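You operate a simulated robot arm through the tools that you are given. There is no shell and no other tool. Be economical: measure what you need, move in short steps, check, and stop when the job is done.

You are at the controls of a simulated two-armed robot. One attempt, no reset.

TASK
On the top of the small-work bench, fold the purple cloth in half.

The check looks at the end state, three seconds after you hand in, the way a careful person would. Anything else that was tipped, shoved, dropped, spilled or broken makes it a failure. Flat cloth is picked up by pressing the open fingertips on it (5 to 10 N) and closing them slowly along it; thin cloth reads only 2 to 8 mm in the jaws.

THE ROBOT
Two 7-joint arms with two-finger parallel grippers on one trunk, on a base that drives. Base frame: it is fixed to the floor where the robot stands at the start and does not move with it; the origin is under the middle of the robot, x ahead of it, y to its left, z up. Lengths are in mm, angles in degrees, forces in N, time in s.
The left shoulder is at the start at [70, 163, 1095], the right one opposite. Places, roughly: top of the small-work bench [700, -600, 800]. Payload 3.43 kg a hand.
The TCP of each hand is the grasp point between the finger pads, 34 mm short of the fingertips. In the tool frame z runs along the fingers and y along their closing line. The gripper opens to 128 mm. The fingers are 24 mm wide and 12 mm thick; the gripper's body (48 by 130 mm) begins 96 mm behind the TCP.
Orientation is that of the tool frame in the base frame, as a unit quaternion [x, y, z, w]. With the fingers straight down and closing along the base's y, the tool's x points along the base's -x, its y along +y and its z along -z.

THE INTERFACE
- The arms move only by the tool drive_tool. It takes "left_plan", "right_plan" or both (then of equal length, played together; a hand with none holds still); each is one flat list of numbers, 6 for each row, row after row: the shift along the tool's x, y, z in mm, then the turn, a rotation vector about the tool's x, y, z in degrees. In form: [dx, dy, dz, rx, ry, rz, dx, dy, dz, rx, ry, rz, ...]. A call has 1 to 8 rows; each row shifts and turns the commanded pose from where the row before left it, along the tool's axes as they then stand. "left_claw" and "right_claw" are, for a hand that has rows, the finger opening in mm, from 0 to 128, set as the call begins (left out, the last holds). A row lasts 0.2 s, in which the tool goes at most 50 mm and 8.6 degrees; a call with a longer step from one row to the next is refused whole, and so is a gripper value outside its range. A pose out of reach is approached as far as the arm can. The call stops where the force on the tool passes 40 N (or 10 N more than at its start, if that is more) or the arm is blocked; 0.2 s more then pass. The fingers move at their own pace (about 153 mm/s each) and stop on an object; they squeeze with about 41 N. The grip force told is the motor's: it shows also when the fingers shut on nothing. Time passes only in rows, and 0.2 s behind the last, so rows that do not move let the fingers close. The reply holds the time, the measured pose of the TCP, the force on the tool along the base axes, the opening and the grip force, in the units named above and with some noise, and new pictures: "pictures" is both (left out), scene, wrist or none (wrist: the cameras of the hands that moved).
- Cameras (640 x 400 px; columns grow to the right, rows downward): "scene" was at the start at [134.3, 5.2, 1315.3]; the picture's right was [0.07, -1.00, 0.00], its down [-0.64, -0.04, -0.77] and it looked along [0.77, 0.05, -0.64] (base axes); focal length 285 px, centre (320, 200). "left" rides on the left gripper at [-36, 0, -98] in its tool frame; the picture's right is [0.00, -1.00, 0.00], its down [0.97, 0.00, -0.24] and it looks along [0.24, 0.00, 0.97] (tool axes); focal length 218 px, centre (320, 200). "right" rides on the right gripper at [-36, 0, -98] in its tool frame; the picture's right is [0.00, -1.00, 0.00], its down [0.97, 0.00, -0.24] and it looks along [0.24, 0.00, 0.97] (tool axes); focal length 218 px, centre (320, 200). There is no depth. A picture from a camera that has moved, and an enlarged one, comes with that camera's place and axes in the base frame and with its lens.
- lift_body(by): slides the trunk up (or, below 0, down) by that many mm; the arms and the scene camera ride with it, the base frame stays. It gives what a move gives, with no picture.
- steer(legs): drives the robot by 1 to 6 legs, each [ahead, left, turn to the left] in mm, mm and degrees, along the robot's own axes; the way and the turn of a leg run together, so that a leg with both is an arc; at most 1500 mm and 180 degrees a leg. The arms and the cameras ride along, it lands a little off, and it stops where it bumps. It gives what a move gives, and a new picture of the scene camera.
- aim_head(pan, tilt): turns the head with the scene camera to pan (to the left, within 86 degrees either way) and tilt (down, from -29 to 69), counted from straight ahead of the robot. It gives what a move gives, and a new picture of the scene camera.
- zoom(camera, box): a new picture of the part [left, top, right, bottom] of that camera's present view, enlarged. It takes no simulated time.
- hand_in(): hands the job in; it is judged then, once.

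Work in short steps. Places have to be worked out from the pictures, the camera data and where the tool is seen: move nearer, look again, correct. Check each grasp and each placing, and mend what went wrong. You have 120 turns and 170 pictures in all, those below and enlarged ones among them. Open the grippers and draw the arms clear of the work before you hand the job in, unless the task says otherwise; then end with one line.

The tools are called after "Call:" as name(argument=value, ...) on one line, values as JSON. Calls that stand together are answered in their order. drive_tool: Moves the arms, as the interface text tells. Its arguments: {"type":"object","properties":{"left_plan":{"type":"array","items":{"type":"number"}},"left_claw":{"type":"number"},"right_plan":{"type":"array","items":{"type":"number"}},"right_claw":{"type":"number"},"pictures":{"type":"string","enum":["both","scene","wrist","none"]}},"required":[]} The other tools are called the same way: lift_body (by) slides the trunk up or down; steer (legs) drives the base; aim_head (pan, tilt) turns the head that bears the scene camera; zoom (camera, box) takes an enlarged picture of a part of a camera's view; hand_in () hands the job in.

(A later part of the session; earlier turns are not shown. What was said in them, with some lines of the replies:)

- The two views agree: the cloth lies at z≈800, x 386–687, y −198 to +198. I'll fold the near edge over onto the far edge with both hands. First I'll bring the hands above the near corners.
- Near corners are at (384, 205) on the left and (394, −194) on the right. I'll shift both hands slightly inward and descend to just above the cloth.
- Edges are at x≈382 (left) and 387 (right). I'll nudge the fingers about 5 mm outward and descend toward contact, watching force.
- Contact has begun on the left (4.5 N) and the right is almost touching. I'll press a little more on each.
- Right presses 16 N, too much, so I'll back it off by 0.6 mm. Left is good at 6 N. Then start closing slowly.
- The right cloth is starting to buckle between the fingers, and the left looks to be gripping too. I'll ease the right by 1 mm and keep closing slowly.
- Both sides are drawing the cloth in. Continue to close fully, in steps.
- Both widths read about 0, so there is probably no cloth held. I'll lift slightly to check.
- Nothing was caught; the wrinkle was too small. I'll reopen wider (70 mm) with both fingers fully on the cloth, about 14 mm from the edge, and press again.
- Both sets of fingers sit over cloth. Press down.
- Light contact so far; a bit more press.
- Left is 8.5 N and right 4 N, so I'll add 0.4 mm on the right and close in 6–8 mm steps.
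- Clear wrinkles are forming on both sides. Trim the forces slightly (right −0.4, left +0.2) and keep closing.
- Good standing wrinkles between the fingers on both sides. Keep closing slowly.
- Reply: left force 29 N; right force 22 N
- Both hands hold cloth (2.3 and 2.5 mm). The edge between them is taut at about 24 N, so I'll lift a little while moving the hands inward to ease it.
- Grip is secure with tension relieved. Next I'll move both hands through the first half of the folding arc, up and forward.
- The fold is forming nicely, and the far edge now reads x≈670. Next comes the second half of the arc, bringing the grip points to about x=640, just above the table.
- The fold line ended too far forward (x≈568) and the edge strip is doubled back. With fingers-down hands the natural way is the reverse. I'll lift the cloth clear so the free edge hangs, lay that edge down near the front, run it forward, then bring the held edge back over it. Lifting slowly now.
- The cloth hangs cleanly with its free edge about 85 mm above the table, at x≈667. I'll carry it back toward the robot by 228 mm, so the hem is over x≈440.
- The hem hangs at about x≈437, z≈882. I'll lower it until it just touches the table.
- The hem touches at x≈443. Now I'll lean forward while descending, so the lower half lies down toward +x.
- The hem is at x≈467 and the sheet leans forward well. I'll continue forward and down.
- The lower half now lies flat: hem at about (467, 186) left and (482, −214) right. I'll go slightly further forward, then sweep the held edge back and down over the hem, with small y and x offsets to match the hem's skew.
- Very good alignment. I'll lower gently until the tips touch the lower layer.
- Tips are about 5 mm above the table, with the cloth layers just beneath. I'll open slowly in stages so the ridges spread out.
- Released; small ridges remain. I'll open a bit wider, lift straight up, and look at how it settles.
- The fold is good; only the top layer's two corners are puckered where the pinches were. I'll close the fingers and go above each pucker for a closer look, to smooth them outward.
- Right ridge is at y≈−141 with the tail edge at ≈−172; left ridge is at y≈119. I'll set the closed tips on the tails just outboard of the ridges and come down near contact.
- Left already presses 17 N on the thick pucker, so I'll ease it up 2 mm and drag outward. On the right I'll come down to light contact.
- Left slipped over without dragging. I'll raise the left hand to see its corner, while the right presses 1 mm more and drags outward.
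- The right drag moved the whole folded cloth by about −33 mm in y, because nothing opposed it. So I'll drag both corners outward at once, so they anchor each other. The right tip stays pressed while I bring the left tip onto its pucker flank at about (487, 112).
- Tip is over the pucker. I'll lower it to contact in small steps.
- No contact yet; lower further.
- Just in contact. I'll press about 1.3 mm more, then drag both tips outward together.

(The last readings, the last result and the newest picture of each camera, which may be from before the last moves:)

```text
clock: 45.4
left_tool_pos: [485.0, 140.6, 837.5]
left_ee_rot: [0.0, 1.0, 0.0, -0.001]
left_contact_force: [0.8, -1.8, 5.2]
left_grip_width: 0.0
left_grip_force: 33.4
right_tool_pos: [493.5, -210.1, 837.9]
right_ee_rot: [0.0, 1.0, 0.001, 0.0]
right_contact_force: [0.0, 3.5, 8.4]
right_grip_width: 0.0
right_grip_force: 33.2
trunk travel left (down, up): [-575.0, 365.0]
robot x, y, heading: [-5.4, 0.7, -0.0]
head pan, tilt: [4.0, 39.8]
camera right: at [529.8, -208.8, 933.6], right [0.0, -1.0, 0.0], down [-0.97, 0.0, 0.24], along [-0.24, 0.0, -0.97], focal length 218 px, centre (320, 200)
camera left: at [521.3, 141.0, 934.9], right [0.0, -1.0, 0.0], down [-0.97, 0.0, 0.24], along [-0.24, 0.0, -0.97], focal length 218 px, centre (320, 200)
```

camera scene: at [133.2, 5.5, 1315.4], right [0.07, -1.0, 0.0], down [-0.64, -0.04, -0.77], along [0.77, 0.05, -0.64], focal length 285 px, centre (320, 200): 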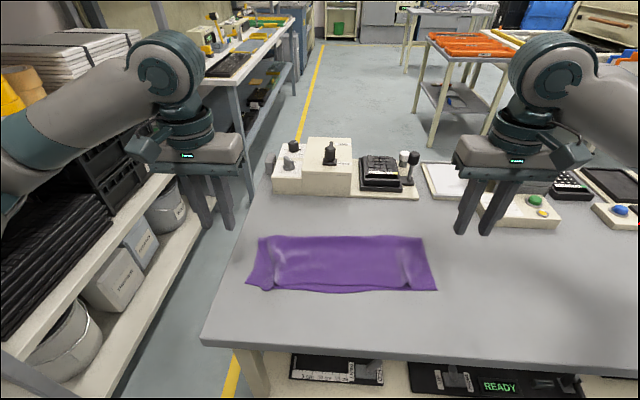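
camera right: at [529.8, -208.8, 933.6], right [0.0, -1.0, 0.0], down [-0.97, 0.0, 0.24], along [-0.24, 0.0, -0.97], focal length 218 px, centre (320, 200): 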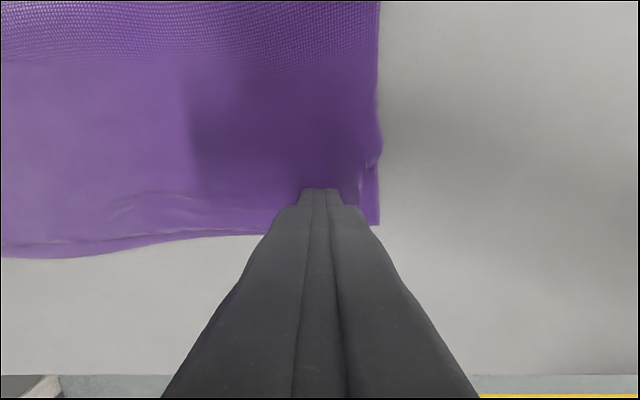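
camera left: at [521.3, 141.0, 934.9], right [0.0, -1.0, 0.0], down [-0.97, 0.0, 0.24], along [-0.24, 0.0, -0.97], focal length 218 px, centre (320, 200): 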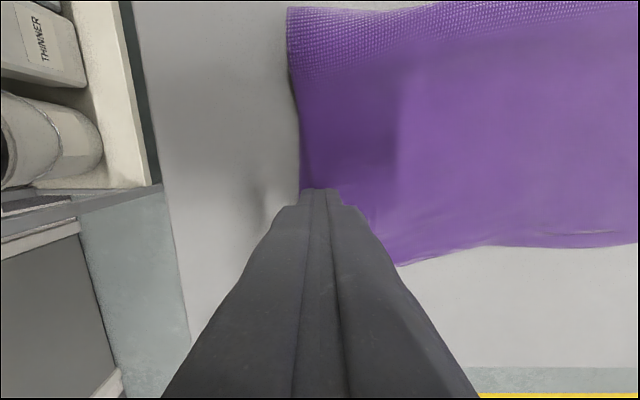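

That worked: both top-layer corners spread out to the lower layer's corners. I'll lift off straight up, move aside and inspect.

Call:
drive_tool(left_plan=[0, 0, -10, 0, 0, 0, 0, 0, -40, 0, 0, 0, 0, 0, -45, 0, 0, 0, 0, 0, -45, 0, 0, 0, 0, 40, 0, 0, 0, 0, 0, 45, 0, 0, 0, 0], right_plan=[0, 0, -10, 0, 0, 0, 0, 0, -40, 0, 0, 0, 0, 0, -45, 0, 0, 0, 0, 0, -45, 0, 0, 0, 0, -40, 0, 0, 0, 0, 0, -45, 0, 0, 0, 0], pictures="wrist")

Call:
zoom(camera="scene", box=[240, 190, 480, 340])

```text
clock: 46.8
left_tool_pos: [483.7, 224.4, 975.9]
left_ee_rot: [0.0, 1.0, 0.0, 0.001]
left_contact_force: [0.0, 0.6, 0.3]
left_grip_width: 0.3
left_grip_force: 32.8
right_tool_pos: [492.7, -296.0, 977.5]
right_ee_rot: [-0.001, 1.0, 0.0, 0.0]
right_contact_force: [-0.6, -0.5, -0.3]
right_grip_width: 0.2
right_grip_force: 33.1
trunk travel left (down, up): [-575.0, 365.0]
robot x, y, heading: [3.0, -0.9, 0.2]
head pan, tilt: [4.0, 39.8]
camera right: at [529.1, -295.9, 1076.1], right [0.0, -1.0, 0.0], down [-0.97, 0.0, 0.24], along [-0.24, 0.0, -0.97], focal length 218 px, centre (320, 200)
camera left: at [520.1, 224.9, 1075.0], right [0.0, -1.0, 0.0], down [-0.97, 0.0, 0.24], along [-0.24, 0.0, -0.97], focal length 218 px, centre (320, 200)
```

right: 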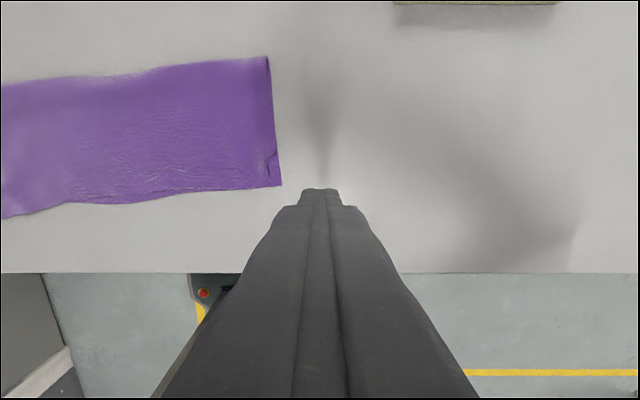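
left: 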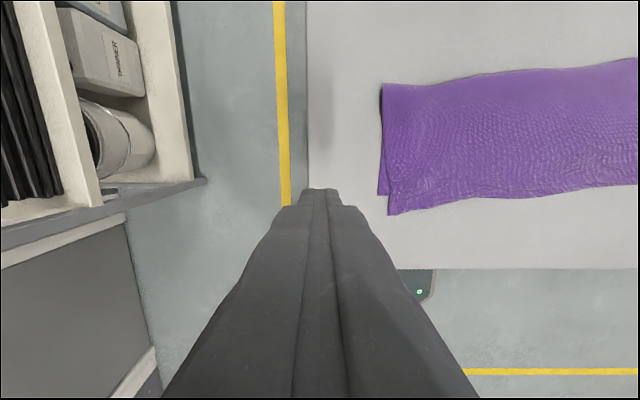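

```text
2.67 times, centred on (360, 265) of scene
camera zoom: at [132.3, 5.4, 1315.5], right [0.07, -1.0, 0.0], down [-0.64, -0.04, -0.77], along [0.77, 0.05, -0.64], focal length 759 px, centre (213, 27)
```

zoom: 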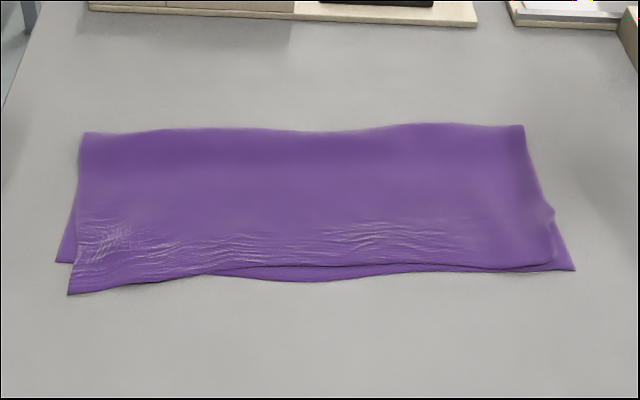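

The cloth is neatly folded in half, flat, with edges matching within about 10–20 mm. I'll open the grippers and withdraw the arms upward and outward.

Call:
drive_tool(left_plan=[0, 20, -40, 0, 0, 0, 0, 30, -35, 0, 0, 0, 0, 30, -20, 0, 0, 0, 0, 30, 0, 0, 0, 0], right_plan=[0, -20, -40, 0, 0, 0, 0, -30, -35, 0, 0, 0, 0, -30, -20, 0, 0, 0, 0, -10, 0, 0, 0, 0], left_claw=100, right_claw=100, pictures="scene")

```text
clock: 47.8
left_tool_pos: [486.7, 336.1, 1072.7]
left_ee_rot: [0.0, 1.0, -0.001, 0.0]
left_contact_force: [0.4, -0.1, 0.2]
left_grip_width: 100.0
left_grip_force: 0.1
right_tool_pos: [493.5, -385.7, 1072.8]
right_ee_rot: [0.0, 1.0, 0.0, 0.0]
right_contact_force: [-0.4, 0.7, -0.2]
right_grip_width: 100.2
right_grip_force: 0.1
trunk travel left (down, up): [-575.0, 365.0]
robot x, y, heading: [-0.6, 0.7, 0.0]
head pan, tilt: [4.0, 39.8]
camera scene: at [133.7, 6.3, 1315.3], right [0.07, -1.0, 0.0], down [-0.64, -0.05, -0.77], along [0.77, 0.05, -0.64], focal length 285 px, centre (320, 200)
```

scene: 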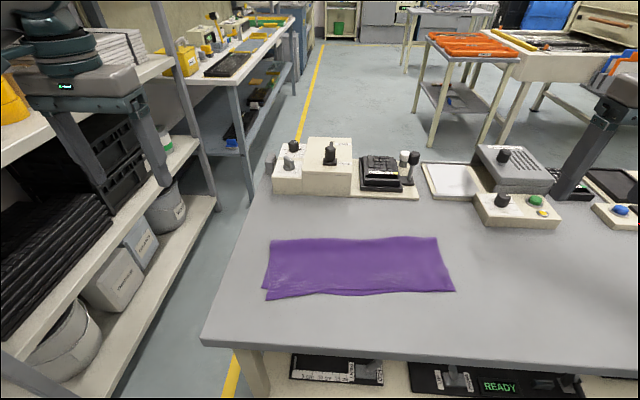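

The cloth lies folded in half, everything else is undisturbed, and the arms are clear. Handing in.

Call:
hand_in()

```text
The job is handed in.
```

The purple cloth is folded in half and lying flat on the small-work bench, with its edges matching to within about 20 mm. It ended up about 30 mm to the right of where it started, and nothing else on the bench was disturbed.
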